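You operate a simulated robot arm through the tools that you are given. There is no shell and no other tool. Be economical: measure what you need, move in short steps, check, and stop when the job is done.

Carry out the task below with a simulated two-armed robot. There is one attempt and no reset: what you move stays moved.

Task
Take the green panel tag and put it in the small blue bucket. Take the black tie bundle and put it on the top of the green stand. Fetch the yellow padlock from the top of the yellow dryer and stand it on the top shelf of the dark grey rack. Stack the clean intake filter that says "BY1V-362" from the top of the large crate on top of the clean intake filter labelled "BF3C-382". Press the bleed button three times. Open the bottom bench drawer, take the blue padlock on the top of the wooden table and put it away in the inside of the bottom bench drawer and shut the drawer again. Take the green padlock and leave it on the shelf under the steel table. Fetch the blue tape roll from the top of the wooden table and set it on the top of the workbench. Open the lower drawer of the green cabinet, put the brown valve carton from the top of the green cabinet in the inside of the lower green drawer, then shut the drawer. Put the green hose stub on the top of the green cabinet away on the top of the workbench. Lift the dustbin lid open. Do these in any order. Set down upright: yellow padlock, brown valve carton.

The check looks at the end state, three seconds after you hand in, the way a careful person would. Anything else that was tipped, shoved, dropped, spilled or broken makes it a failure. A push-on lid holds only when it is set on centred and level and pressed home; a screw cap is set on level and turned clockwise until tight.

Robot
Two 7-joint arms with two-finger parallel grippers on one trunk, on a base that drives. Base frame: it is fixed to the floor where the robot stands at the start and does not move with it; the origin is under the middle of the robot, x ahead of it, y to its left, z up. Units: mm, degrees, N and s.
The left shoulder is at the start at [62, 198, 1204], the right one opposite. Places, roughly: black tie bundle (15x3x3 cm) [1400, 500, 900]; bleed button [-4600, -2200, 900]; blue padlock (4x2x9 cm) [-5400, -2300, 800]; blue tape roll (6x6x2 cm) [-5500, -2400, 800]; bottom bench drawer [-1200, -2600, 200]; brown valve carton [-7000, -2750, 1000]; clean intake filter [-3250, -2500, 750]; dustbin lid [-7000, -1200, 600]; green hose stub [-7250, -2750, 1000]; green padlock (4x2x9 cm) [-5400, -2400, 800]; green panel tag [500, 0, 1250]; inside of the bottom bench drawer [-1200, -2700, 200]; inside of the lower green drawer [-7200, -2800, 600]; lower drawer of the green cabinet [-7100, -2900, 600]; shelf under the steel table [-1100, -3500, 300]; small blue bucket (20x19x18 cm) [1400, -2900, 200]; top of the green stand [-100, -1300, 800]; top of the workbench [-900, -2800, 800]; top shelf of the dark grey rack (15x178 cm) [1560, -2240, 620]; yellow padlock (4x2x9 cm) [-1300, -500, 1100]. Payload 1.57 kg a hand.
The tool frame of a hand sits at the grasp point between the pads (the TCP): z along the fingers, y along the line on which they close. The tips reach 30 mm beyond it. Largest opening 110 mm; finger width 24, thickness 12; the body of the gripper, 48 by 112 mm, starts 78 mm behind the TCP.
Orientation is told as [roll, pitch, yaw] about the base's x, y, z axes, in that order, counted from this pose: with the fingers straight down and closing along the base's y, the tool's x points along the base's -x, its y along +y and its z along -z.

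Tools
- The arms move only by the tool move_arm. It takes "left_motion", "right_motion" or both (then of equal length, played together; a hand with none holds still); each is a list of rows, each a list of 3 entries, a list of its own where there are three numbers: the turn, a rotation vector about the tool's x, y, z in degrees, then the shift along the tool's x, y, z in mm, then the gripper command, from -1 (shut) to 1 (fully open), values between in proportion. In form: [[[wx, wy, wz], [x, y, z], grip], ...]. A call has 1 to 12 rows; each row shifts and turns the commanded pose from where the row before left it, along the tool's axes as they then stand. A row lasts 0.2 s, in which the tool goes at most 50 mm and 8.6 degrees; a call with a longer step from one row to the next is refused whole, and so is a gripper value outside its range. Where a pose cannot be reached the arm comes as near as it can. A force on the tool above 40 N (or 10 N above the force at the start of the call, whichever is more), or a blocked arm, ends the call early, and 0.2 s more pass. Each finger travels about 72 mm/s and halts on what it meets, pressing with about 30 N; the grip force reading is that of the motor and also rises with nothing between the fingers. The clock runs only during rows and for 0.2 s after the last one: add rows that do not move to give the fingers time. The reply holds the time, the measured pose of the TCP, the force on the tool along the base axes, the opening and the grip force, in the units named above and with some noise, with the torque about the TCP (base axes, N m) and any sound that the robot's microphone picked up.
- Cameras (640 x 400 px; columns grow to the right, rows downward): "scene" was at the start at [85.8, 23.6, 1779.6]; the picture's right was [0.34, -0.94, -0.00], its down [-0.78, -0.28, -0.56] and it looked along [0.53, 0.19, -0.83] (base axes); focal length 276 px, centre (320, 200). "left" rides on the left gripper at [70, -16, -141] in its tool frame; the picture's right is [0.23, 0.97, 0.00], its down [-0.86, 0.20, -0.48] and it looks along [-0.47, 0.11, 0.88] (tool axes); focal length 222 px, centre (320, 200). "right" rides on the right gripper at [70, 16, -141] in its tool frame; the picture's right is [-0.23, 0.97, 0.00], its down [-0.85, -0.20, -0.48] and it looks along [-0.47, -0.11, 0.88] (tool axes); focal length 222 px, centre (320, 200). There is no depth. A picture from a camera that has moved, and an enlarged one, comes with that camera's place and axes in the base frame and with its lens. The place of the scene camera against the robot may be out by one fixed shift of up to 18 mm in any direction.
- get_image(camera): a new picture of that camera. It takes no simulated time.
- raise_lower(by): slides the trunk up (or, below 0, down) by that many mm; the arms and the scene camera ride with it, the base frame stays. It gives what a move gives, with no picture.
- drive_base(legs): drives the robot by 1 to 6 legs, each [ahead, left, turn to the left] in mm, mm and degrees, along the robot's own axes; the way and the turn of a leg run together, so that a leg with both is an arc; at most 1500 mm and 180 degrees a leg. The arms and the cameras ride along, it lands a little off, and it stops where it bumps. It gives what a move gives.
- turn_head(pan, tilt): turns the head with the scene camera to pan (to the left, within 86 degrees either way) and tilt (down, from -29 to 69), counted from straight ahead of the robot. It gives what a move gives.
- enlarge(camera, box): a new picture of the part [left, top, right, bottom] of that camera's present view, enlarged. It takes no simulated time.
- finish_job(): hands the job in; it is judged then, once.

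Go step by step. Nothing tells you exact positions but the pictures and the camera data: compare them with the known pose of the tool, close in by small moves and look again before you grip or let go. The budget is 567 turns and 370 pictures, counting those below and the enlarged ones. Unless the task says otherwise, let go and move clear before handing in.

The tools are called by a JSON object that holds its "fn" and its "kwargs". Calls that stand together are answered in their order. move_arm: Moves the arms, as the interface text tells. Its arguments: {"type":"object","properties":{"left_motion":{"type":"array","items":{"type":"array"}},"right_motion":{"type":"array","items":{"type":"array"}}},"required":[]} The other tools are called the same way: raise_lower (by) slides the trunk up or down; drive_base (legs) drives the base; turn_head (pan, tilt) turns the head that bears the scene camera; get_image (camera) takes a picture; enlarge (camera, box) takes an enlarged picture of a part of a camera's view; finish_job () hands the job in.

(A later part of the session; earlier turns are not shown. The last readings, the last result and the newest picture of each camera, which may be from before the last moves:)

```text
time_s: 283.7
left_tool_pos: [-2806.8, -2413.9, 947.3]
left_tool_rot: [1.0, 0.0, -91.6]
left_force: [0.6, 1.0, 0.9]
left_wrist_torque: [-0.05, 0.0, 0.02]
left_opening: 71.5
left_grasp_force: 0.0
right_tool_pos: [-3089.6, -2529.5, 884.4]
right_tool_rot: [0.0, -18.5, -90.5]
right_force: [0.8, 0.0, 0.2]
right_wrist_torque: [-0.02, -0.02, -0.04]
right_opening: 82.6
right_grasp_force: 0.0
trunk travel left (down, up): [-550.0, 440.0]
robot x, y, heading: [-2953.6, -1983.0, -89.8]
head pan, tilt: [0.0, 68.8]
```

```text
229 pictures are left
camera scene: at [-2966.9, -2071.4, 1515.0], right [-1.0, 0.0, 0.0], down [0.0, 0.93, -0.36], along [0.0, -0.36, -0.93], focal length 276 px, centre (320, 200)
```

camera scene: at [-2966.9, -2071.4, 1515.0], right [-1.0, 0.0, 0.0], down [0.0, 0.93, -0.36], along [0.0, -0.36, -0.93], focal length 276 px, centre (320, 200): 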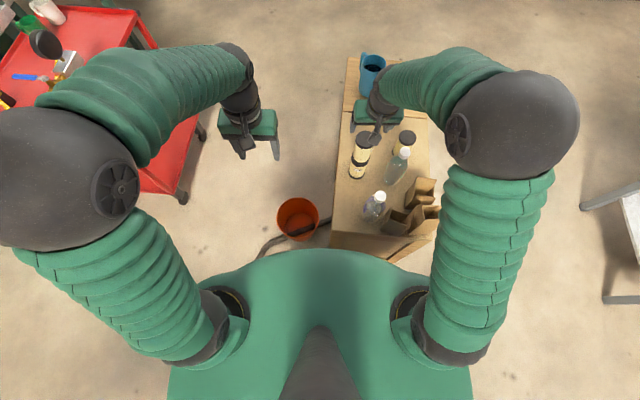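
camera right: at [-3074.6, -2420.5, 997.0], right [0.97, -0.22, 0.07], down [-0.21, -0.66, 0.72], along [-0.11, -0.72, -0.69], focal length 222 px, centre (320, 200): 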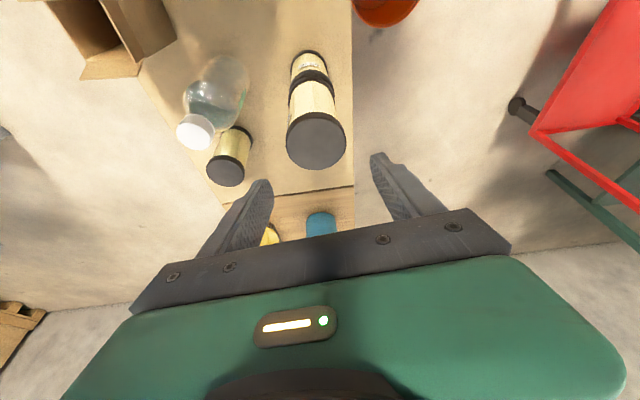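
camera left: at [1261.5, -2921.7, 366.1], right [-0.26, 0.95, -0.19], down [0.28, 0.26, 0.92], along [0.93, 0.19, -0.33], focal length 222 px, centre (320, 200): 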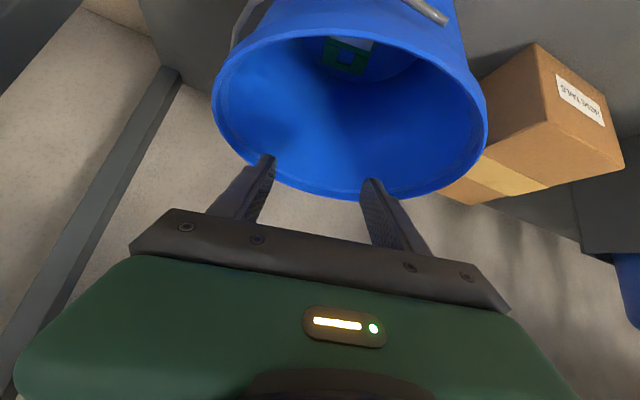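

Stack stands. Raise, level and retract the hand, back off, then head to the bleed button.

{"fn": "move_arm", "kwargs": {"right_motion": [[[0, 0, 0], [-14, 0, -42], 0.5], [[0, 0, 0], [-14, 0, -42], 0.5], [[0, 0, 0], [-14, 0, -42], 0.3], [[0, 6, 0], [20, 0, 0], 0], [[0, 6, 0], [30, 0, 0], 0], [[0, 6.5, 0], [40, 0, 0], 0], [[0, 0, 0], [45, 0, 0], 0]]}}

{"fn": "drive_base", "kwargs": {"legs": [[-250, 0, 0], [0, 0, -90]]}}

{"fn": "turn_head", "kwargs": {"pan": 0, "tilt": 25}}

{"fn": "get_image", "kwargs": {"camera": "scene"}}

```text
time_s: 285.3
left_tool_pos: [-2807.3, -2413.5, 947.2]
left_tool_rot: [1.0, -0.1, -91.7]
left_force: [0.2, 0.6, 0.9]
left_wrist_torque: [-0.03, 0.01, 0.0]
left_opening: 71.4
left_grasp_force: 0.1
right_tool_pos: [-3088.6, -2397.5, 1001.0]
right_tool_rot: [0.1, 0.0, -90.4]
right_force: [0.2, 0.3, 1.0]
right_wrist_torque: [-0.03, 0.02, 0.01]
right_opening: 55.0
right_grasp_force: 0.0
trunk travel left (down, up): [-550.0, 440.0]
robot x, y, heading: [-2952.5, -1984.1, -90.1]
head pan, tilt: [0.0, 68.8]
```

```text
time_s: 291.0
left_tool_pos: [-3390.8, -1872.4, 946.2]
left_tool_rot: [1.0, 0.1, 177.5]
left_force: [-0.6, -2.1, 0.4]
left_wrist_torque: [-0.01, 0.01, -0.01]
left_opening: 71.6
left_grasp_force: 0.0
right_tool_pos: [-3369.4, -1590.0, 998.9]
right_tool_rot: [0.1, 0.1, 178.6]
right_force: [-0.8, 0.0, 0.3]
right_wrist_torque: [-0.01, -0.04, 0.02]
right_opening: 55.1
right_grasp_force: 0.2
trunk travel left (down, up): [-550.0, 440.0]
robot x, y, heading: [-2957.4, -1731.3, 179.3]
head pan, tilt: [0.0, 68.8]
```

```text
time_s: 292.1
left_tool_pos: [-3388.8, -1872.1, 946.1]
left_tool_rot: [0.9, 0.1, 177.4]
left_force: [0.1, -0.2, 0.2]
left_wrist_torque: [0.02, 0.01, -0.01]
left_opening: 71.5
left_grasp_force: 0.0
right_tool_pos: [-3370.2, -1590.3, 999.5]
right_tool_rot: [0.0, 0.2, 178.6]
right_force: [0.6, 0.3, 0.1]
right_wrist_torque: [0.0, 0.02, 0.0]
right_opening: 55.1
right_grasp_force: 0.1
trunk travel left (down, up): [-550.0, 440.0]
robot x, y, heading: [-2954.8, -1733.5, 179.0]
head pan, tilt: [0.0, 25.0]
```

```text
228 pictures are left
camera scene: at [-3092.5, -1732.5, 1574.2], right [0.02, 1.0, 0.0], down [0.42, -0.01, -0.91], along [-0.91, 0.01, -0.42], focal length 276 px, centre (320, 200)
```

scene: 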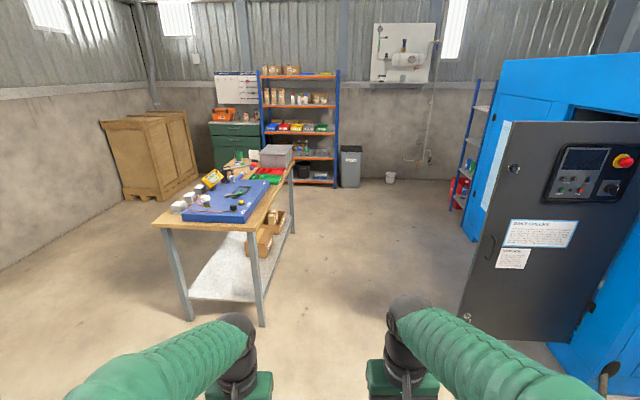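

{"fn": "enlarge", "kwargs": {"camera": "scene", "box": [145, 130, 305, 240]}}

```text
3.64 times, centred on (225, 185) of scene
camera zoom: at [-3092.5, -1732.5, 1574.2], right [0.02, 1.0, 0.0], down [0.42, -0.01, -0.91], along [-0.91, 0.01, -0.42], focal length 1005 px, centre (666, 254)
```

zoom: 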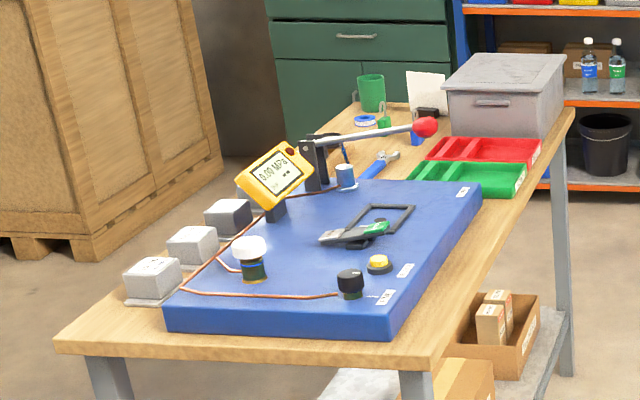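

The yellow button on the blue test bench (≈[-4598,-2186]) should be the bleed button. I drive to the table's north side and face south.

{"fn": "raise_lower", "kwargs": {"by": 120}}

{"fn": "drive_base", "kwargs": {"legs": [[1480, 0, 0], [0, 0, 91]]}}

{"fn": "turn_head", "kwargs": {"pan": -15, "tilt": 50}}

{"fn": "get_image", "kwargs": {"camera": "scene"}}

```text
time_s: 293.6
left_tool_pos: [-3388.6, -1871.5, 1065.7]
left_tool_rot: [0.9, 0.1, 177.5]
left_force: [-0.1, -0.4, -0.3]
left_wrist_torque: [-0.02, 0.01, 0.02]
left_opening: 71.2
left_grasp_force: 0.0
right_tool_pos: [-3369.6, -1590.2, 1121.4]
right_tool_rot: [0.1, 0.1, 178.6]
right_force: [0.0, 0.3, -0.3]
right_wrist_torque: [0.01, -0.01, -0.02]
right_opening: 54.9
right_grasp_force: 0.0
trunk travel left (down, up): [-670.0, 320.0]
robot x, y, heading: [-2952.5, -1733.2, 179.1]
head pan, tilt: [0.0, 25.0]
```

```text
time_s: 304.9
left_tool_pos: [-4264.3, -2142.2, 1066.4]
left_tool_rot: [1.0, 0.0, -88.8]
left_force: [-0.6, 0.6, -0.4]
left_wrist_torque: [0.0, -0.01, 0.02]
left_opening: 71.5
left_grasp_force: 0.0
right_tool_pos: [-4546.9, -2139.8, 1119.6]
right_tool_rot: [0.2, 0.1, -87.6]
right_force: [0.0, 0.0, -0.4]
right_wrist_torque: [0.0, -0.01, 0.01]
right_opening: 55.4
right_grasp_force: 0.1
trunk travel left (down, up): [-670.0, 320.0]
robot x, y, heading: [-4431.5, -1716.4, -86.8]
head pan, tilt: [0.0, 25.0]
```

```text
time_s: 305.8
left_tool_pos: [-4265.8, -2141.7, 1066.5]
left_tool_rot: [0.9, 0.0, -88.8]
left_force: [0.3, 0.1, -0.2]
left_wrist_torque: [0.01, 0.01, 0.01]
left_opening: 71.4
left_grasp_force: 0.0
right_tool_pos: [-4547.9, -2138.1, 1121.2]
right_tool_rot: [0.2, 0.0, -87.7]
right_force: [-0.3, 0.4, -0.2]
right_wrist_torque: [-0.01, 0.01, 0.05]
right_opening: 54.9
right_grasp_force: 0.0
trunk travel left (down, up): [-670.0, 320.0]
robot x, y, heading: [-4432.9, -1714.4, -87.1]
head pan, tilt: [-15.0, 50.0]
```

```text
226 pictures are left
camera scene: at [-4460.5, -1825.6, 1656.9], right [-0.98, 0.21, 0.0], down [0.16, 0.75, -0.64], along [-0.14, -0.63, -0.77], focal length 276 px, centre (320, 200)
```

scene: 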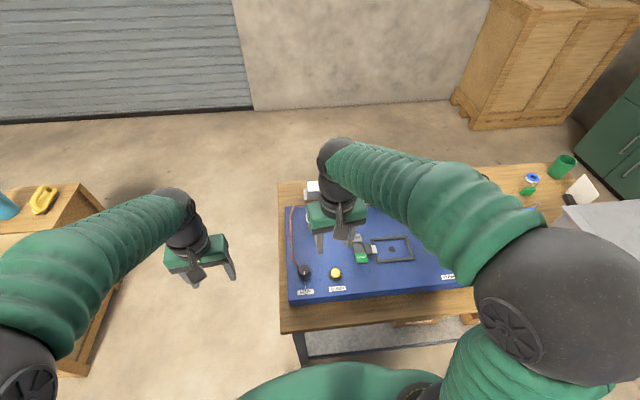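

{"fn": "enlarge", "kwargs": {"camera": "scene", "box": [280, 240, 380, 305]}}

{"fn": "get_image", "kwargs": {"camera": "right"}}

```text
6.15 times, centred on (330, 272) of scene
camera zoom: at [-4460.5, -1825.6, 1656.9], right [-0.98, 0.21, 0.0], down [0.16, 0.75, -0.64], along [-0.14, -0.63, -0.77], focal length 1701 px, centre (258, -246)
```

zoom: 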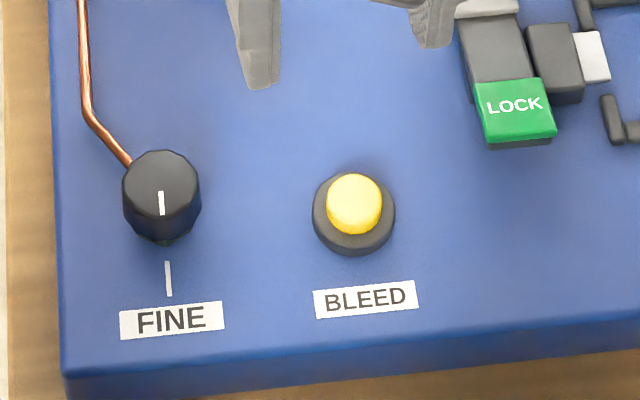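

```text
224 pictures are left
camera right: at [-4536.3, -2069.2, 1262.1], right [0.98, -0.19, 0.0], down [-0.17, -0.86, 0.48], along [-0.09, -0.47, -0.88], focal length 222 px, centre (320, 200)
```

right: 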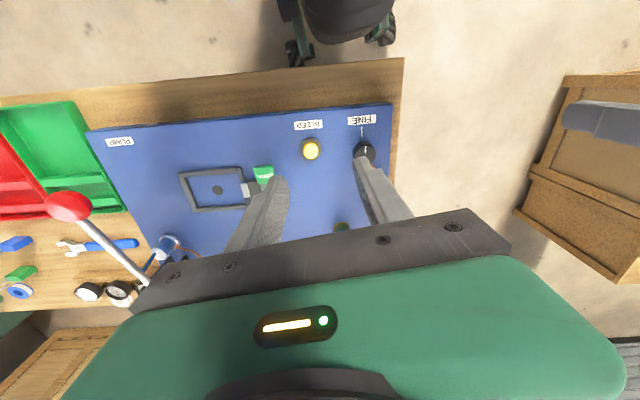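

BLEED label confirmed; button at ≈[-4572,-2170], z≈884. Close the right gripper, move over it and come down to 40 mm above.

{"fn": "move_arm", "kwargs": {"right_motion": [[[0, 0, 0], [-31, -25.3, 0], -1], [[0, 0, 0], [0, 0, 45], -1], [[0, 0, 0], [0, 0, 45], -1], [[0, 0, 0], [0, 0, 45], -1], [[0, 0, 0], [0, 0, 25], -1]]}}

{"fn": "get_image", "kwargs": {"camera": "right"}}

{"fn": "get_image", "kwargs": {"camera": "scene"}}

```text
time_s: 307.0
left_tool_pos: [-4264.3, -2140.3, 1065.6]
left_tool_rot: [1.1, 0.0, -88.9]
left_force: [-0.4, 0.4, 0.0]
left_wrist_torque: [0.02, -0.02, 0.03]
left_opening: 71.6
left_grasp_force: 0.2
right_tool_pos: [-4569.4, -2170.5, 959.5]
right_tool_rot: [0.1, 0.0, -87.7]
right_force: [0.2, -0.9, -0.2]
right_wrist_torque: [0.02, 0.01, -0.01]
right_opening: 0.1
right_grasp_force: 21.3
trunk travel left (down, up): [-670.0, 320.0]
robot x, y, heading: [-4429.6, -1718.6, -87.3]
head pan, tilt: [-15.0, 50.0]
```

```text
223 pictures are left
camera right: at [-4558.8, -2100.7, 1100.7], right [0.98, -0.19, 0.0], down [-0.17, -0.86, 0.48], along [-0.09, -0.47, -0.88], focal length 222 px, centre (320, 200)
```

right: 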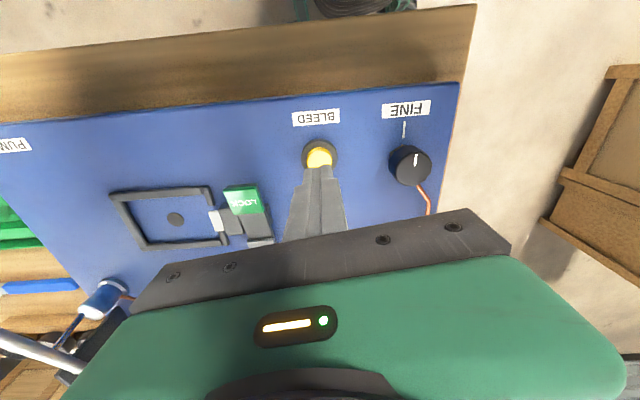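

```text
222 pictures are left
camera scene: at [-4460.6, -1827.1, 1656.8], right [-0.98, 0.21, 0.0], down [0.16, 0.75, -0.64], along [-0.14, -0.63, -0.77], focal length 276 px, centre (320, 200)
```

scene: 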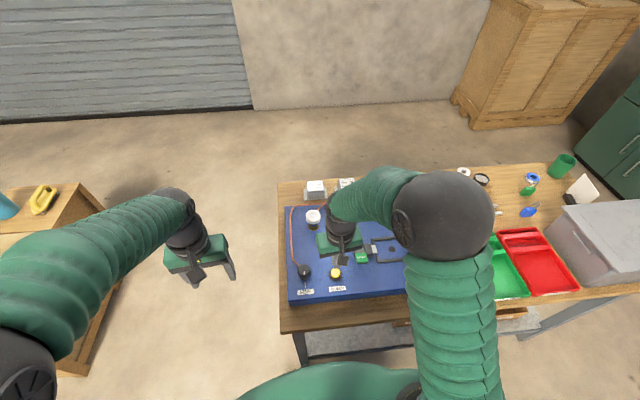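

{"fn": "move_arm", "kwargs": {"right_motion": [[[0, 0, 0], [0, -2, 20], -1]]}}

{"fn": "enlarge", "kwargs": {"camera": "right", "box": [260, 110, 380, 210]}}

{"fn": "enlarge", "kwargs": {"camera": "scene", "box": [290, 230, 390, 300]}}

```text
time_s: 307.4
left_tool_pos: [-4264.9, -2141.9, 1066.4]
left_tool_rot: [0.9, 0.0, -88.9]
left_force: [-0.6, 0.3, -0.3]
left_wrist_torque: [0.02, 0.04, -0.01]
left_opening: 71.4
left_grasp_force: 0.0
right_tool_pos: [-4573.4, -2172.0, 939.0]
right_tool_rot: [0.1, 0.1, -87.6]
right_force: [-1.1, 0.4, -0.1]
right_wrist_torque: [0.04, 0.04, 0.03]
right_opening: 0.0
right_grasp_force: 21.2
trunk travel left (down, up): [-670.0, 320.0]
robot x, y, heading: [-4430.7, -1717.8, -87.2]
head pan, tilt: [-15.0, 50.0]
```

```text
4.00 times, centred on (320, 160) of right
camera zoom: at [-4561.5, -2102.0, 1081.1], right [0.98, -0.19, 0.0], down [-0.17, -0.86, 0.48], along [-0.09, -0.47, -0.88], focal length 888 px, centre (320, 360)
```

zoom: 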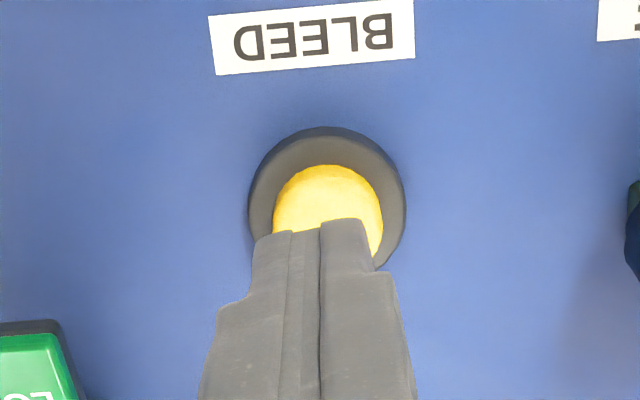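

```text
5.71 times, centred on (340, 265) of scene
camera zoom: at [-4460.4, -1827.8, 1656.7], right [-0.98, 0.21, 0.0], down [0.16, 0.75, -0.64], along [-0.14, -0.63, -0.77], focal length 1579 px, centre (206, -171)
```

zoom: 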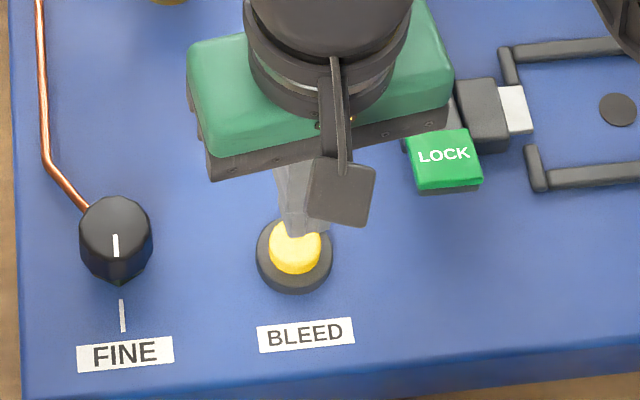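

{"fn": "move_arm", "kwargs": {"right_motion": [[[0, 0, 0], [-2, 0, 12], -1], [[0, 0, 0], [0, 0, 8], -1], [[0, 0, 0], [0, 0, 6], -1]]}}

{"fn": "enlarge", "kwargs": {"camera": "right", "box": [260, 110, 380, 210]}}

{"fn": "enlarge", "kwargs": {"camera": "scene", "box": [290, 230, 390, 300]}}

```text
time_s: 308.2
left_tool_pos: [-4265.8, -2141.1, 1066.6]
left_tool_rot: [0.9, 0.0, -88.9]
left_force: [-0.3, 0.8, -0.1]
left_wrist_torque: [0.02, 0.02, -0.01]
left_opening: 71.7
left_grasp_force: 0.0
right_tool_pos: [-4572.4, -2171.9, 914.1]
right_tool_rot: [0.1, 0.0, -87.7]
right_force: [-0.8, -0.2, 0.6]
right_wrist_torque: [0.0, -0.02, 0.01]
right_opening: 0.1
right_grasp_force: 21.4
trunk travel left (down, up): [-670.0, 320.0]
robot x, y, heading: [-4431.0, -1714.0, -87.3]
head pan, tilt: [-15.0, 50.0]
```

```text
4.00 times, centred on (320, 160) of right
camera zoom: at [-4561.5, -2103.6, 1055.5], right [0.98, -0.19, 0.0], down [-0.17, -0.86, 0.48], along [-0.09, -0.47, -0.88], focal length 888 px, centre (320, 360)
```

zoom: 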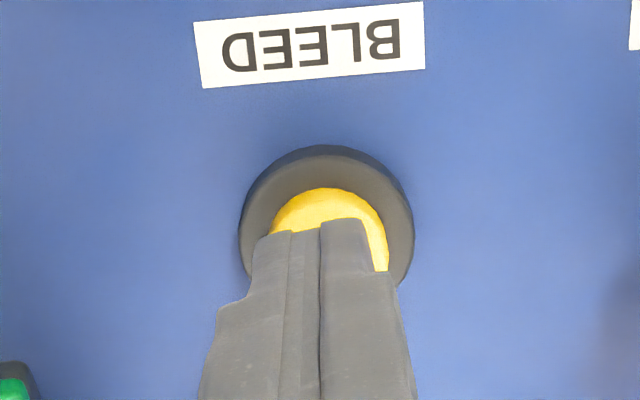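

```text
5.71 times, centred on (340, 265) of scene
camera zoom: at [-4460.5, -1826.2, 1656.8], right [-0.98, 0.21, 0.0], down [0.16, 0.75, -0.64], along [-0.14, -0.63, -0.77], focal length 1579 px, centre (206, -171)
```

zoom: 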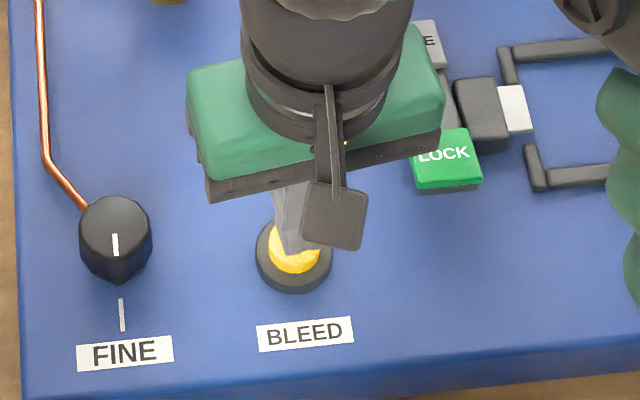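

{"fn": "move_arm", "kwargs": {"right_motion": [[[0, 0, 0], [0, 3, 4], -1], [[0, 0, 0], [0, 0, 4], -1], [[0, 0, 0], [0, 0, 3], -1], [[0, 0, 0], [0, 0, 3], -1]]}}

{"fn": "enlarge", "kwargs": {"camera": "right", "box": [260, 110, 380, 210]}}

```text
time_s: 309.2
left_tool_pos: [-4264.5, -2141.5, 1067.2]
left_tool_rot: [0.9, 0.0, -88.9]
left_force: [-0.8, -0.4, -0.1]
left_wrist_torque: [-0.03, 0.0, -0.01]
left_opening: 71.6
left_grasp_force: 0.1
right_tool_pos: [-4569.6, -2171.7, 900.7]
right_tool_rot: [0.1, 0.1, -87.7]
right_force: [-1.6, 0.0, 1.2]
right_wrist_torque: [0.04, -0.02, 0.0]
right_opening: 0.0
right_grasp_force: 21.3
trunk travel left (down, up): [-670.0, 320.0]
robot x, y, heading: [-4430.9, -1713.6, -87.4]
head pan, tilt: [-15.0, 50.0]
```

```text
4.00 times, centred on (320, 160) of right
camera zoom: at [-4558.7, -2103.0, 1042.1], right [0.98, -0.19, 0.0], down [-0.17, -0.86, 0.48], along [-0.09, -0.47, -0.88], focal length 888 px, centre (320, 360)
```

zoom: 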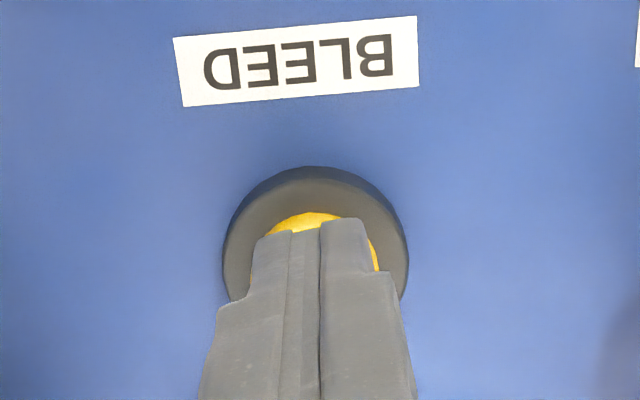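

Just about touching. Continue pressing in 2 mm steps, watching force and sound.

{"fn": "move_arm", "kwargs": {"right_motion": [[[0, 0, 0], [0, 0, 2], -1], [[0, 0, 0], [0, 0, 2], -1], [[0, 0, 0], [0, 0, 2], -1], [[0, 0, 0], [0, 0, 2], -1], [[0, 0, 0], [0, 0, 2], -1]]}}

```text
time_s: 310.4
left_tool_pos: [-4264.8, -2138.0, 1069.0]
left_tool_rot: [0.9, 0.0, -88.9]
left_force: [0.0, 0.6, 0.4]
left_wrist_torque: [0.01, 0.07, 0.03]
left_opening: 71.6
left_grasp_force: 0.2
right_tool_pos: [-4569.7, -2172.2, 894.1]
right_tool_rot: [0.1, -0.3, -87.8]
right_force: [-5.1, -0.3, 31.7]
right_wrist_torque: [-0.23, 0.19, 0.07]
right_opening: 0.4
right_grasp_force: 21.6
trunk travel left (down, up): [-670.0, 320.0]
robot x, y, heading: [-4434.7, -1717.1, -87.3]
head pan, tilt: [-15.0, 50.0]
heard: click
```

First click heard. Release fully and press a second time.

{"fn": "move_arm", "kwargs": {"right_motion": [[[0, 0, 0], [0, 0, -8], -1], [[0, 0, 0], [0, 0, -8], -1], [[0, 0, 0], [0, 0, 0], -1]]}}

{"fn": "move_arm", "kwargs": {"right_motion": [[[0, 0, 0], [0, 0, 6], -1], [[0, 0, 0], [0, 0, 4], -1], [[0, 0, 0], [0, 0, 2], -1], [[0, 0, 0], [0, 0, 2], -1], [[0, 0, 0], [0, 0, 2], -1]]}}

```text
time_s: 311.2
left_tool_pos: [-4263.6, -2140.4, 1066.7]
left_tool_rot: [0.9, 0.0, -88.9]
left_force: [-0.8, 0.0, 0.0]
left_wrist_torque: [-0.02, 0.0, 0.01]
left_opening: 71.5
left_grasp_force: 0.0
right_tool_pos: [-4568.6, -2171.8, 904.6]
right_tool_rot: [0.1, 0.0, -87.7]
right_force: [0.4, -0.3, 0.0]
right_wrist_torque: [-0.01, -0.01, 0.01]
right_opening: 0.0
right_grasp_force: 21.1
trunk travel left (down, up): [-670.0, 320.0]
robot x, y, heading: [-4435.7, -1715.9, -87.5]
head pan, tilt: [-15.0, 50.0]
```

```text
time_s: 312.4
left_tool_pos: [-4264.0, -2138.4, 1068.2]
left_tool_rot: [0.9, -0.1, -88.9]
left_force: [-0.7, 0.3, 0.2]
left_wrist_torque: [-0.01, -0.03, 0.02]
left_opening: 71.7
left_grasp_force: 0.0
right_tool_pos: [-4568.7, -2172.0, 893.0]
right_tool_rot: [0.1, -0.4, -87.7]
right_force: [-3.4, -4.9, 31.0]
right_wrist_torque: [-0.29, 0.16, 0.1]
right_opening: 0.0
right_grasp_force: 20.9
trunk travel left (down, up): [-670.0, 320.0]
robot x, y, heading: [-4431.0, -1717.5, -87.4]
head pan, tilt: [-15.0, 50.0]
heard: click
```

Second click. Release and press the third time.

{"fn": "move_arm", "kwargs": {"right_motion": [[[0, 0, 0], [0, 0, -8], -1], [[0, 0, 0], [0, 0, -8], -1], [[0, 0, 0], [0, 0, 0], -1]]}}

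{"fn": "move_arm", "kwargs": {"right_motion": [[[0, 0, 0], [0, 0, 6], -1], [[0, 0, 0], [0, 0, 4], -1], [[0, 0, 0], [0, 0, 2], -1], [[0, 0, 0], [0, 0, 2], -1], [[0, 0, 0], [0, 0, 2], -1]]}}

```text
time_s: 313.2
left_tool_pos: [-4264.6, -2141.4, 1066.7]
left_tool_rot: [1.0, 0.1, -88.9]
left_force: [-0.1, 0.3, -0.2]
left_wrist_torque: [-0.02, 0.0, -0.02]
left_opening: 71.4
left_grasp_force: 0.2
right_tool_pos: [-4569.3, -2171.2, 906.0]
right_tool_rot: [0.2, 0.2, -87.7]
right_force: [-0.2, -0.4, -0.2]
right_wrist_torque: [-0.01, -0.01, 0.02]
right_opening: 0.0
right_grasp_force: 21.1
trunk travel left (down, up): [-670.0, 320.0]
robot x, y, heading: [-4428.3, -1717.8, -87.5]
head pan, tilt: [-15.0, 50.0]
```

```text
time_s: 314.4
left_tool_pos: [-4265.0, -2139.1, 1068.2]
left_tool_rot: [0.9, -0.1, -88.9]
left_force: [-0.9, -0.8, -0.7]
left_wrist_torque: [0.03, -0.02, -0.03]
left_opening: 71.6
left_grasp_force: 0.1
right_tool_pos: [-4570.6, -2172.1, 892.8]
right_tool_rot: [0.1, -0.3, -87.6]
right_force: [-4.6, -5.1, 33.8]
right_wrist_torque: [-0.34, 0.22, 0.14]
right_opening: 0.2
right_grasp_force: 21.6
trunk travel left (down, up): [-670.0, 320.0]
robot x, y, heading: [-4430.6, -1714.1, -87.3]
head pan, tilt: [-15.0, 50.0]
heard: click
```

Three clicks. Lift off and head west to the cabinet and dustbin.

{"fn": "move_arm", "kwargs": {"right_motion": [[[0, 0, 0], [0, 0, -20], -1], [[0, 0, 0], [0, 0, -45], -1], [[0, 0, 0], [0, 0, -45], -0.5], [[0, 0, 0], [0, 0, -45], 0], [[0, 0, 0], [0, 0, -45], 0]]}}

{"fn": "drive_base", "kwargs": {"legs": [[-200, 0, 0], [0, 0, -93], [1100, 0, 0]]}}

{"fn": "turn_head", "kwargs": {"pan": 20, "tilt": 25}}

{"fn": "get_image", "kwargs": {"camera": "scene"}}

```text
time_s: 315.6
left_tool_pos: [-4265.4, -2139.1, 1067.4]
left_tool_rot: [0.8, -0.1, -88.8]
left_force: [-0.3, 0.5, 0.0]
left_wrist_torque: [0.0, 0.0, 0.01]
left_opening: 71.5
left_grasp_force: 0.1
right_tool_pos: [-4571.3, -2172.9, 1090.1]
right_tool_rot: [0.1, 0.1, -87.7]
right_force: [-0.1, 0.3, -0.1]
right_wrist_torque: [0.0, 0.0, -0.01]
right_opening: 54.8
right_grasp_force: 0.1
trunk travel left (down, up): [-670.0, 320.0]
robot x, y, heading: [-4430.5, -1715.4, -87.0]
head pan, tilt: [-15.0, 50.0]
```

```text
time_s: 326.4
left_tool_pos: [-5982.7, -1657.8, 1067.6]
left_tool_rot: [0.9, 0.1, 178.0]
left_force: [-0.7, -0.5, -0.7]
left_wrist_torque: [-0.01, -0.02, 0.0]
left_opening: 71.3
left_grasp_force: 0.1
right_tool_pos: [-5999.1, -1351.2, 1090.0]
right_tool_rot: [0.1, 0.0, 179.2]
right_force: [-0.1, -0.2, -0.7]
right_wrist_torque: [0.03, -0.01, 0.04]
right_opening: 55.1
right_grasp_force: 0.0
trunk travel left (down, up): [-670.0, 320.0]
robot x, y, heading: [-5553.7, -1514.1, 179.7]
head pan, tilt: [-15.0, 50.0]
```

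```text
time_s: 327.4
left_tool_pos: [-5981.7, -1658.4, 1067.9]
left_tool_rot: [0.9, 0.1, 178.0]
left_force: [0.1, -0.4, 0.1]
left_wrist_torque: [0.01, 0.01, -0.01]
left_opening: 71.3
left_grasp_force: 0.0
right_tool_pos: [-5999.4, -1349.1, 1089.4]
right_tool_rot: [0.1, 0.1, 179.1]
right_force: [0.0, 0.3, -0.5]
right_wrist_torque: [-0.01, -0.02, -0.06]
right_opening: 54.8
right_grasp_force: 0.0
trunk travel left (down, up): [-670.0, 320.0]
robot x, y, heading: [-5547.7, -1513.9, 179.8]
head pan, tilt: [20.0, 25.0]
```

```text
216 pictures are left
camera scene: at [-5683.2, -1546.3, 1694.3], right [-0.34, 0.94, 0.0], down [0.4, 0.14, -0.91], along [-0.85, -0.3, -0.42], focal length 276 px, centre (320, 200)
```

scene: 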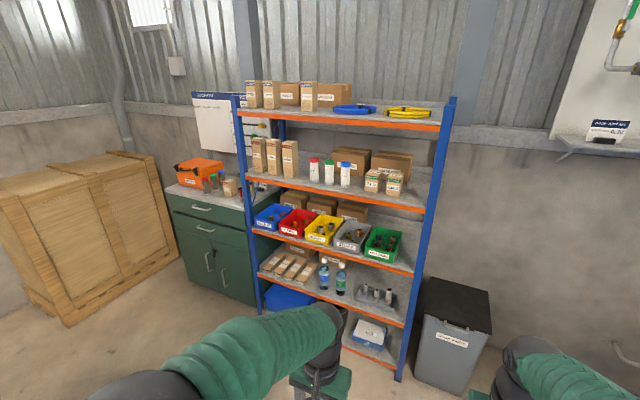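

The dustbin stands right of the shelving; the green cabinet is left. I'll do the dustbin lid first; zoom in.

{"fn": "enlarge", "kwargs": {"camera": "scene", "box": [400, 260, 520, 400]}}

{"fn": "enlarge", "kwargs": {"camera": "scene", "box": [150, 150, 270, 320]}}

```text
2.86 times, centred on (460, 330) of scene
camera zoom: at [-5683.2, -1546.3, 1694.3], right [-0.34, 0.94, 0.0], down [0.4, 0.14, -0.91], along [-0.85, -0.3, -0.42], focal length 790 px, centre (-80, -171)
```

zoom: 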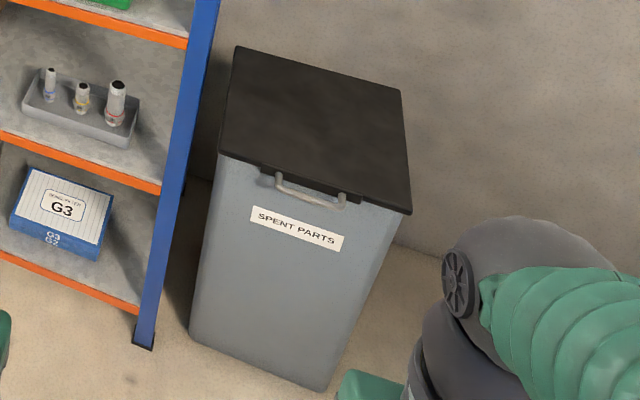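

```text
2.35 times, centred on (210, 235) of scene
camera zoom: at [-5683.2, -1546.3, 1694.3], right [-0.34, 0.94, 0.0], down [0.4, 0.14, -0.91], along [-0.85, -0.3, -0.42], focal length 650 px, centre (579, 118)
```

zoom: 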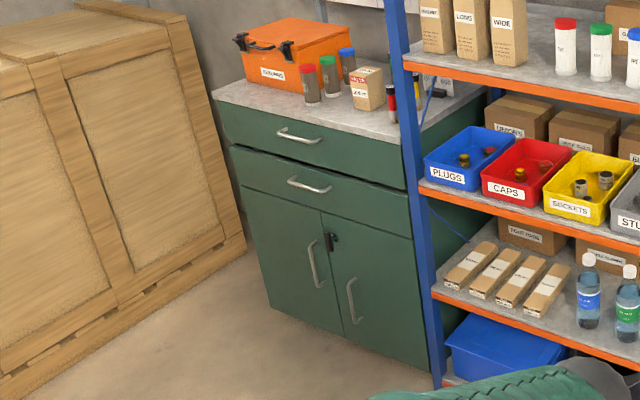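

The lid has a U-handle at its front edge (≈[-6786,-1245,590]), hinged at the wall side. I'll position at x≈-6250, lower, and point the right hand's closed fingers horizontally west to hook under the handle.

{"fn": "drive_base", "kwargs": {"legs": [[0, -70, 0], [680, 0, 0]]}}

{"fn": "raise_lower", "kwargs": {"by": -280}}

{"fn": "turn_head", "kwargs": {"pan": -10, "tilt": 40}}

{"fn": "get_image", "kwargs": {"camera": "scene"}}

```text
time_s: 331.8
left_tool_pos: [-6668.1, -1586.9, 1067.1]
left_tool_rot: [0.7, -0.2, 177.6]
left_force: [0.1, 0.5, -0.4]
left_wrist_torque: [0.05, 0.05, -0.02]
left_opening: 71.6
left_grasp_force: 0.2
right_tool_pos: [-6685.2, -1279.3, 1089.8]
right_tool_rot: [-0.1, 0.0, 178.9]
right_force: [-0.2, -0.3, 0.3]
right_wrist_torque: [0.04, 0.0, 0.0]
right_opening: 54.9
right_grasp_force: 0.1
trunk travel left (down, up): [-670.0, 320.0]
robot x, y, heading: [-6234.5, -1439.4, 179.4]
head pan, tilt: [20.0, 25.0]
```

```text
time_s: 334.6
left_tool_pos: [-6668.8, -1581.1, 788.3]
left_tool_rot: [1.0, -0.2, 177.7]
left_force: [-0.1, -0.9, -0.3]
left_wrist_torque: [0.01, 0.01, 0.01]
left_opening: 71.6
left_grasp_force: 0.1
right_tool_pos: [-6682.3, -1274.0, 808.9]
right_tool_rot: [0.1, 0.0, 178.9]
right_force: [0.2, 0.2, 0.2]
right_wrist_torque: [0.0, 0.01, -0.03]
right_opening: 54.7
right_grasp_force: 0.1
trunk travel left (down, up): [-390.0, 600.0]
robot x, y, heading: [-6234.2, -1439.1, 179.3]
head pan, tilt: [20.0, 25.0]
```

```text
time_s: 335.6
left_tool_pos: [-6667.5, -1581.3, 787.8]
left_tool_rot: [1.0, -0.1, 177.7]
left_force: [0.2, -0.4, -0.6]
left_wrist_torque: [-0.01, -0.01, -0.04]
left_opening: 71.4
left_grasp_force: 0.0
right_tool_pos: [-6683.9, -1274.2, 809.7]
right_tool_rot: [0.1, 0.0, 178.9]
right_force: [-0.3, 0.2, 0.1]
right_wrist_torque: [-0.03, -0.03, 0.01]
right_opening: 54.8
right_grasp_force: 0.1
trunk travel left (down, up): [-390.0, 600.0]
robot x, y, heading: [-6235.5, -1439.3, 179.5]
head pan, tilt: [-10.0, 40.0]
```

```text
213 pictures are left
camera scene: at [-6366.2, -1425.0, 1391.0], right [0.18, 0.98, 0.0], down [0.63, -0.12, -0.77], along [-0.75, 0.14, -0.64], focal length 276 px, centre (320, 200)
```

scene: 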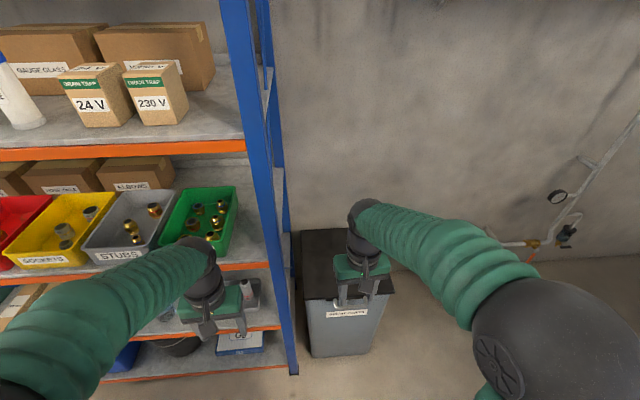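

{"fn": "get_image", "kwargs": {"camera": "right"}}

{"fn": "enlarge", "kwargs": {"camera": "scene", "box": [280, 210, 420, 370]}}

```text
212 pictures are left
camera right: at [-6616.3, -1292.1, 950.9], right [-0.25, -0.97, 0.0], down [-0.85, 0.22, 0.48], along [-0.46, 0.12, -0.88], focal length 222 px, centre (320, 200)
```

right: 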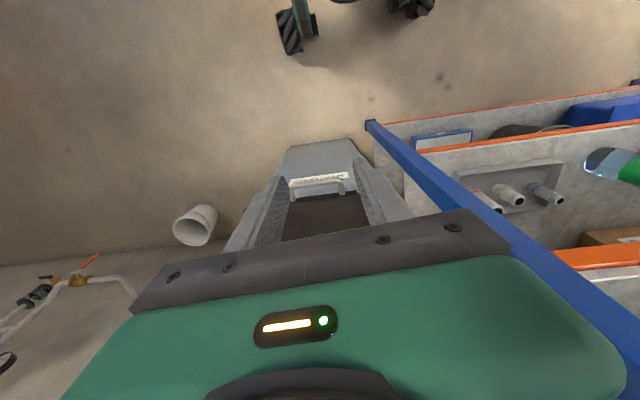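

```text
2.50 times, centred on (350, 290) of scene
camera zoom: at [-6366.2, -1425.0, 1391.0], right [0.18, 0.98, 0.0], down [0.63, -0.12, -0.77], along [-0.75, 0.14, -0.64], focal length 691 px, centre (245, -25)
```

zoom: 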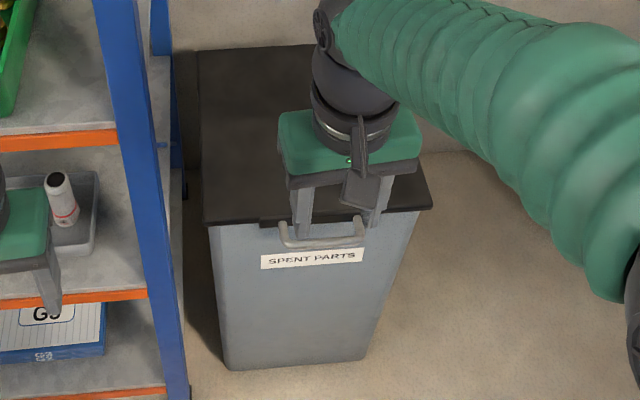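

Handle bar ≈[-6772,-1251,608]. Back the base 100 mm and turn the right hand horizontal with fingers closed.

{"fn": "drive_base", "kwargs": {"legs": [[-110, 0, 0]]}}

{"fn": "move_arm", "kwargs": {"right_motion": [[[0, -8, 0], [-30, 0, 0], -1], [[0, -8, 0], [-25, 0, 10], -1], [[0, -8, 0], [-20, 0, 20], -1], [[0, -8, 0], [-10, 0, 20], -1], [[0, -8, 0], [0, 0, 20], -1], [[0, -8, 0], [0, 0, 20], -1], [[0, -8, 0], [0, 0, 10], -1], [[0, -8, 0], [0, 0, 0], -1], [[0, -8, 0], [0, 0, 0], -1], [[0, -8, 0], [0, 0, 0], -1], [[0, -8, 0], [0, 0, 0], -1]]}}

{"fn": "get_image", "kwargs": {"camera": "right"}}

{"fn": "get_image", "kwargs": {"camera": "scene"}}

```text
time_s: 336.8
left_tool_pos: [-6556.2, -1582.6, 788.6]
left_tool_rot: [1.1, -0.1, 177.8]
left_force: [0.3, -0.1, 0.0]
left_wrist_torque: [-0.02, 0.02, 0.0]
left_opening: 71.3
left_grasp_force: 0.1
right_tool_pos: [-6573.5, -1276.7, 809.5]
right_tool_rot: [0.1, -0.1, 178.9]
right_force: [0.5, -0.1, 0.2]
right_wrist_torque: [0.01, 0.05, -0.01]
right_opening: 55.0
right_grasp_force: 0.1
trunk travel left (down, up): [-390.0, 600.0]
robot x, y, heading: [-6127.6, -1440.1, 179.4]
head pan, tilt: [-10.0, 40.0]
```

```text
time_s: 339.2
left_tool_pos: [-6557.2, -1581.0, 786.9]
left_tool_rot: [0.9, -0.2, 177.7]
left_force: [0.4, -0.9, -0.3]
left_wrist_torque: [-0.02, 0.02, -0.04]
left_opening: 71.4
left_grasp_force: 0.0
right_tool_pos: [-6702.0, -1273.9, 737.0]
right_tool_rot: [2.4, -88.1, 176.6]
right_force: [0.0, -0.1, -0.5]
right_wrist_torque: [0.01, 0.0, 0.0]
right_opening: 0.0
right_grasp_force: 21.3
trunk travel left (down, up): [-390.0, 600.0]
robot x, y, heading: [-6129.5, -1442.4, 179.3]
head pan, tilt: [-10.0, 40.0]
```

```text
210 pictures are left
camera right: at [-6560.9, -1293.1, 671.6], right [-0.03, -0.97, 0.23], down [0.45, 0.19, 0.87], along [-0.89, 0.13, 0.44], focal length 222 px, centre (320, 200)
```

right: 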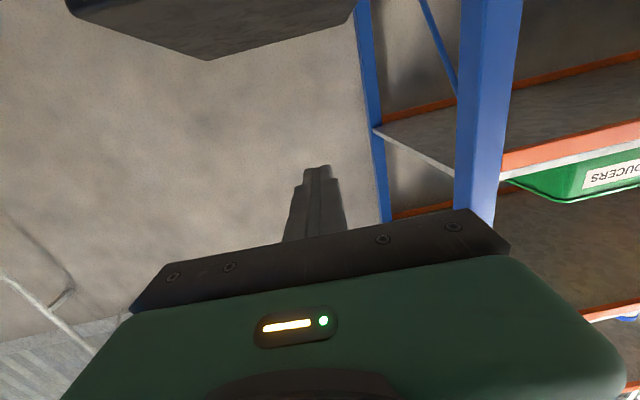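

```text
209 pictures are left
camera scene: at [-6257.0, -1426.3, 1390.9], right [0.18, 0.98, 0.0], down [0.63, -0.12, -0.76], along [-0.75, 0.14, -0.64], focal length 276 px, centre (320, 200)
```

scene: 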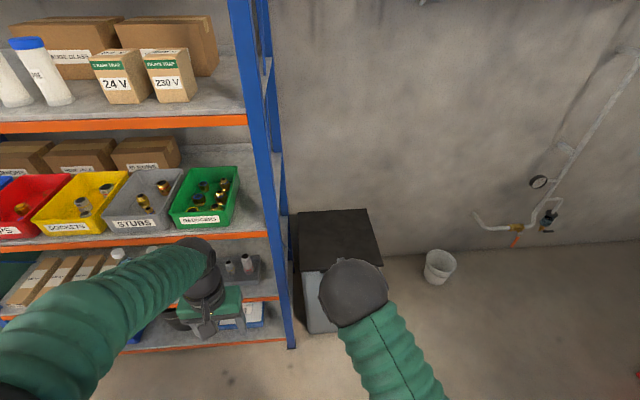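

Hand is horizontal. Lower it in front of the bin to below the handle level.

{"fn": "move_arm", "kwargs": {"right_motion": [[[0, 0, 0], [40, -6, -5], -1], [[0, 0, 0], [40, -6, 0], -1], [[0, 0, 0], [40, -6, 0], -1], [[0, 0, 0], [40, -5, 0], -1], [[0, 0, 0], [20, 0, 0], -1]]}}

{"fn": "get_image", "kwargs": {"camera": "right"}}

{"fn": "get_image", "kwargs": {"camera": "scene"}}

```text
time_s: 340.4
left_tool_pos: [-6557.8, -1580.8, 788.5]
left_tool_rot: [1.0, -0.3, 177.8]
left_force: [-0.2, 0.2, -0.1]
left_wrist_torque: [0.04, 0.0, 0.0]
left_opening: 71.7
left_grasp_force: 0.0
right_tool_pos: [-6690.9, -1252.6, 559.9]
right_tool_rot: [3.8, -88.2, 175.1]
right_force: [0.3, -0.1, -0.2]
right_wrist_torque: [-0.02, 0.02, -0.03]
right_opening: 0.0
right_grasp_force: 20.9
trunk travel left (down, up): [-390.0, 600.0]
robot x, y, heading: [-6127.0, -1441.1, 179.3]
head pan, tilt: [-10.0, 40.0]
```

```text
208 pictures are left
camera right: at [-6549.1, -1272.0, 494.3], right [-0.03, -0.97, 0.23], down [0.45, 0.19, 0.87], along [-0.89, 0.13, 0.44], focal length 222 px, centre (320, 200)
```

right: 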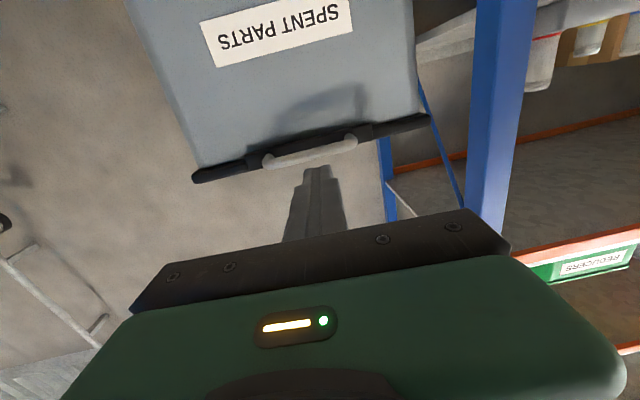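

```text
207 pictures are left
camera scene: at [-6256.3, -1426.1, 1391.0], right [0.18, 0.98, 0.0], down [0.63, -0.12, -0.76], along [-0.75, 0.14, -0.64], focal length 276 px, centre (320, 200)
```

scene: 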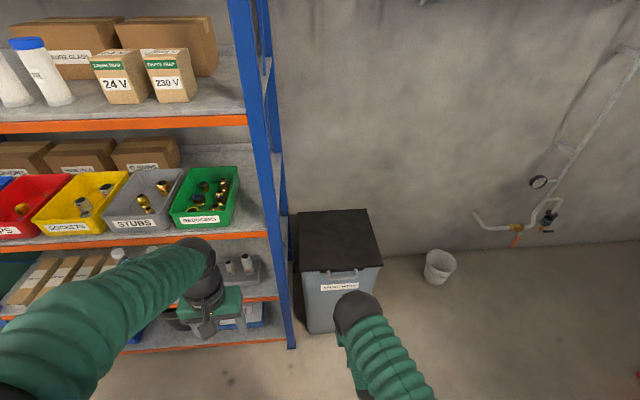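

From below the handle comes out at ≈[-6805,-1240,558]. Lower 32 mm more, then slide forward under it.

{"fn": "move_arm", "kwargs": {"right_motion": [[[0, 0, 0], [32, -4, 0], -1], [[0, 0, 0], [0, 0, 40], -1], [[0, 0, 0], [0, 0, 30], -1]]}}

{"fn": "get_image", "kwargs": {"camera": "right"}}

{"fn": "enlarge", "kwargs": {"camera": "scene", "box": [280, 190, 420, 350]}}

```text
time_s: 341.2
left_tool_pos: [-6558.5, -1582.1, 788.0]
left_tool_rot: [0.9, -0.1, 177.8]
left_force: [0.1, 0.0, -0.1]
left_wrist_torque: [-0.03, -0.01, -0.01]
left_opening: 71.4
left_grasp_force: 0.0
right_tool_pos: [-6760.9, -1245.6, 523.6]
right_tool_rot: [3.4, -87.9, 175.6]
right_force: [0.2, 0.1, 0.8]
right_wrist_torque: [0.0, 0.0, 0.0]
right_opening: 0.1
right_grasp_force: 21.4
trunk travel left (down, up): [-390.0, 600.0]
robot x, y, heading: [-6127.2, -1439.6, 179.6]
head pan, tilt: [-10.0, 40.0]
```

```text
206 pictures are left
camera right: at [-6618.3, -1264.8, 458.6], right [-0.03, -0.97, 0.23], down [0.45, 0.19, 0.87], along [-0.89, 0.13, 0.44], focal length 222 px, centre (320, 200)
```

right: 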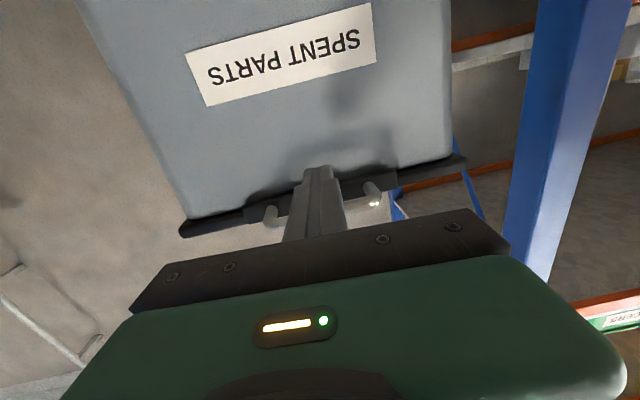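

```text
2.50 times, centred on (350, 270) of scene
camera zoom: at [-6256.7, -1426.0, 1390.9], right [0.18, 0.98, 0.0], down [0.63, -0.12, -0.76], along [-0.75, 0.14, -0.64], focal length 691 px, centre (245, 25)
```

zoom: 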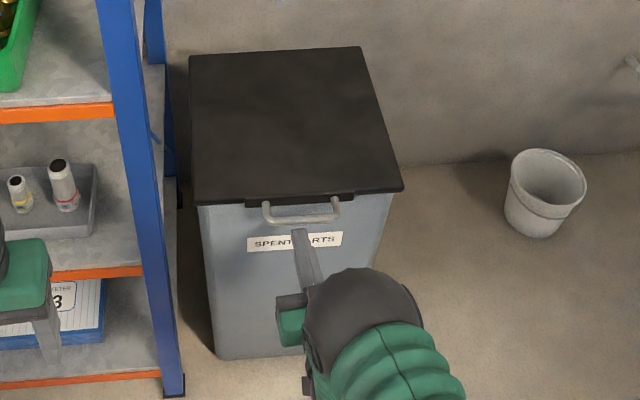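

Fingertips are centred just below the bar. Advance a bit further, then raise.

{"fn": "move_arm", "kwargs": {"right_motion": [[[0, 0, 0], [0, 0, 8], -1], [[0, 0, 0], [0, 0, 8], -1], [[0, 0, 0], [0, 0, 8], -1]]}}

{"fn": "get_image", "kwargs": {"camera": "right"}}

```text
time_s: 342.0
left_tool_pos: [-6558.2, -1584.3, 788.7]
left_tool_rot: [0.9, 0.0, 177.8]
left_force: [-0.6, 0.2, -0.2]
left_wrist_torque: [-0.04, -0.02, -0.01]
left_opening: 71.4
left_grasp_force: 0.0
right_tool_pos: [-6784.4, -1245.1, 523.3]
right_tool_rot: [4.8, -88.1, 174.0]
right_force: [-1.0, -0.4, 0.0]
right_wrist_torque: [0.0, 0.03, -0.03]
right_opening: 0.0
right_grasp_force: 21.4
trunk travel left (down, up): [-390.0, 600.0]
robot x, y, heading: [-6125.5, -1439.1, 179.3]
head pan, tilt: [-10.0, 40.0]
```

```text
204 pictures are left
camera right: at [-6642.4, -1264.8, 457.6], right [-0.03, -0.97, 0.23], down [0.45, 0.19, 0.87], along [-0.89, 0.13, 0.44], focal length 222 px, centre (320, 200)
```

right: 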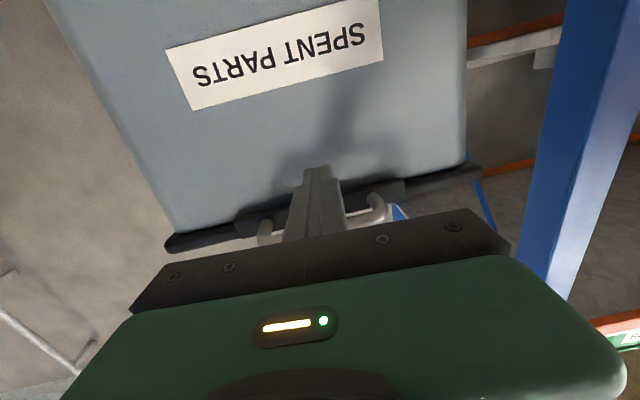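

{"fn": "move_arm", "kwargs": {"right_motion": [[[0, 0, 0], [0, 0, 8], -1], [[0, 0, 0], [-8, 0, 0], -1], [[0, 0, 0], [-8, 0, 0], -1], [[0, 0, 0], [-8, 0, 0], -1], [[0, 0, 0], [-8, 0, 0], -1]]}}

{"fn": "get_image", "kwargs": {"camera": "right"}}

{"fn": "enlarge", "kwargs": {"camera": "scene", "box": [280, 190, 420, 350]}}

```text
time_s: 343.2
left_tool_pos: [-6557.4, -1581.2, 788.5]
left_tool_rot: [1.1, -0.2, 177.7]
left_force: [-0.1, 0.7, -0.1]
left_wrist_torque: [0.03, 0.02, 0.0]
left_opening: 71.5
left_grasp_force: 0.1
right_tool_pos: [-6792.0, -1244.5, 554.1]
right_tool_rot: [4.0, -88.2, 175.0]
right_force: [0.9, 0.9, -2.5]
right_wrist_torque: [0.0, -0.07, -0.01]
right_opening: 0.0
right_grasp_force: 21.3
trunk travel left (down, up): [-390.0, 600.0]
robot x, y, heading: [-6125.7, -1437.5, 179.6]
head pan, tilt: [-10.0, 40.0]
```

```text
203 pictures are left
camera right: at [-6650.9, -1264.8, 488.6], right [-0.03, -0.97, 0.23], down [0.45, 0.19, 0.87], along [-0.89, 0.13, 0.44], focal length 222 px, centre (320, 200)
```

right: 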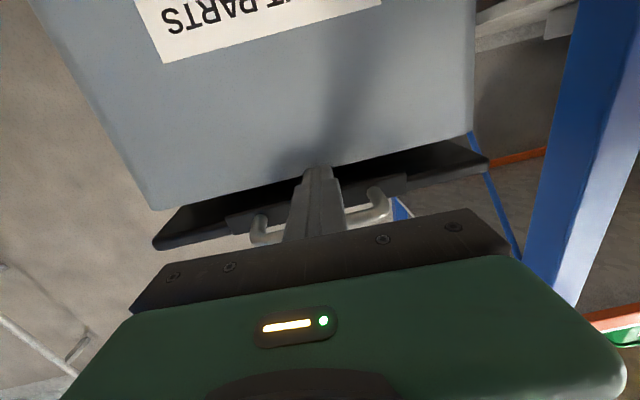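

```text
2.50 times, centred on (350, 270) of scene
camera zoom: at [-6256.9, -1425.9, 1390.9], right [0.18, 0.98, 0.0], down [0.63, -0.12, -0.76], along [-0.75, 0.14, -0.64], focal length 691 px, centre (245, 25)
```

zoom: 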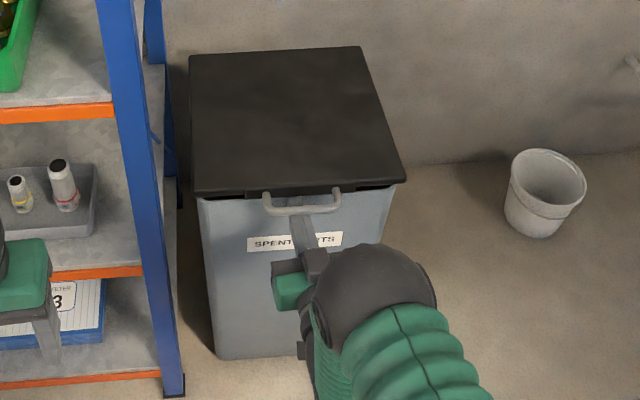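

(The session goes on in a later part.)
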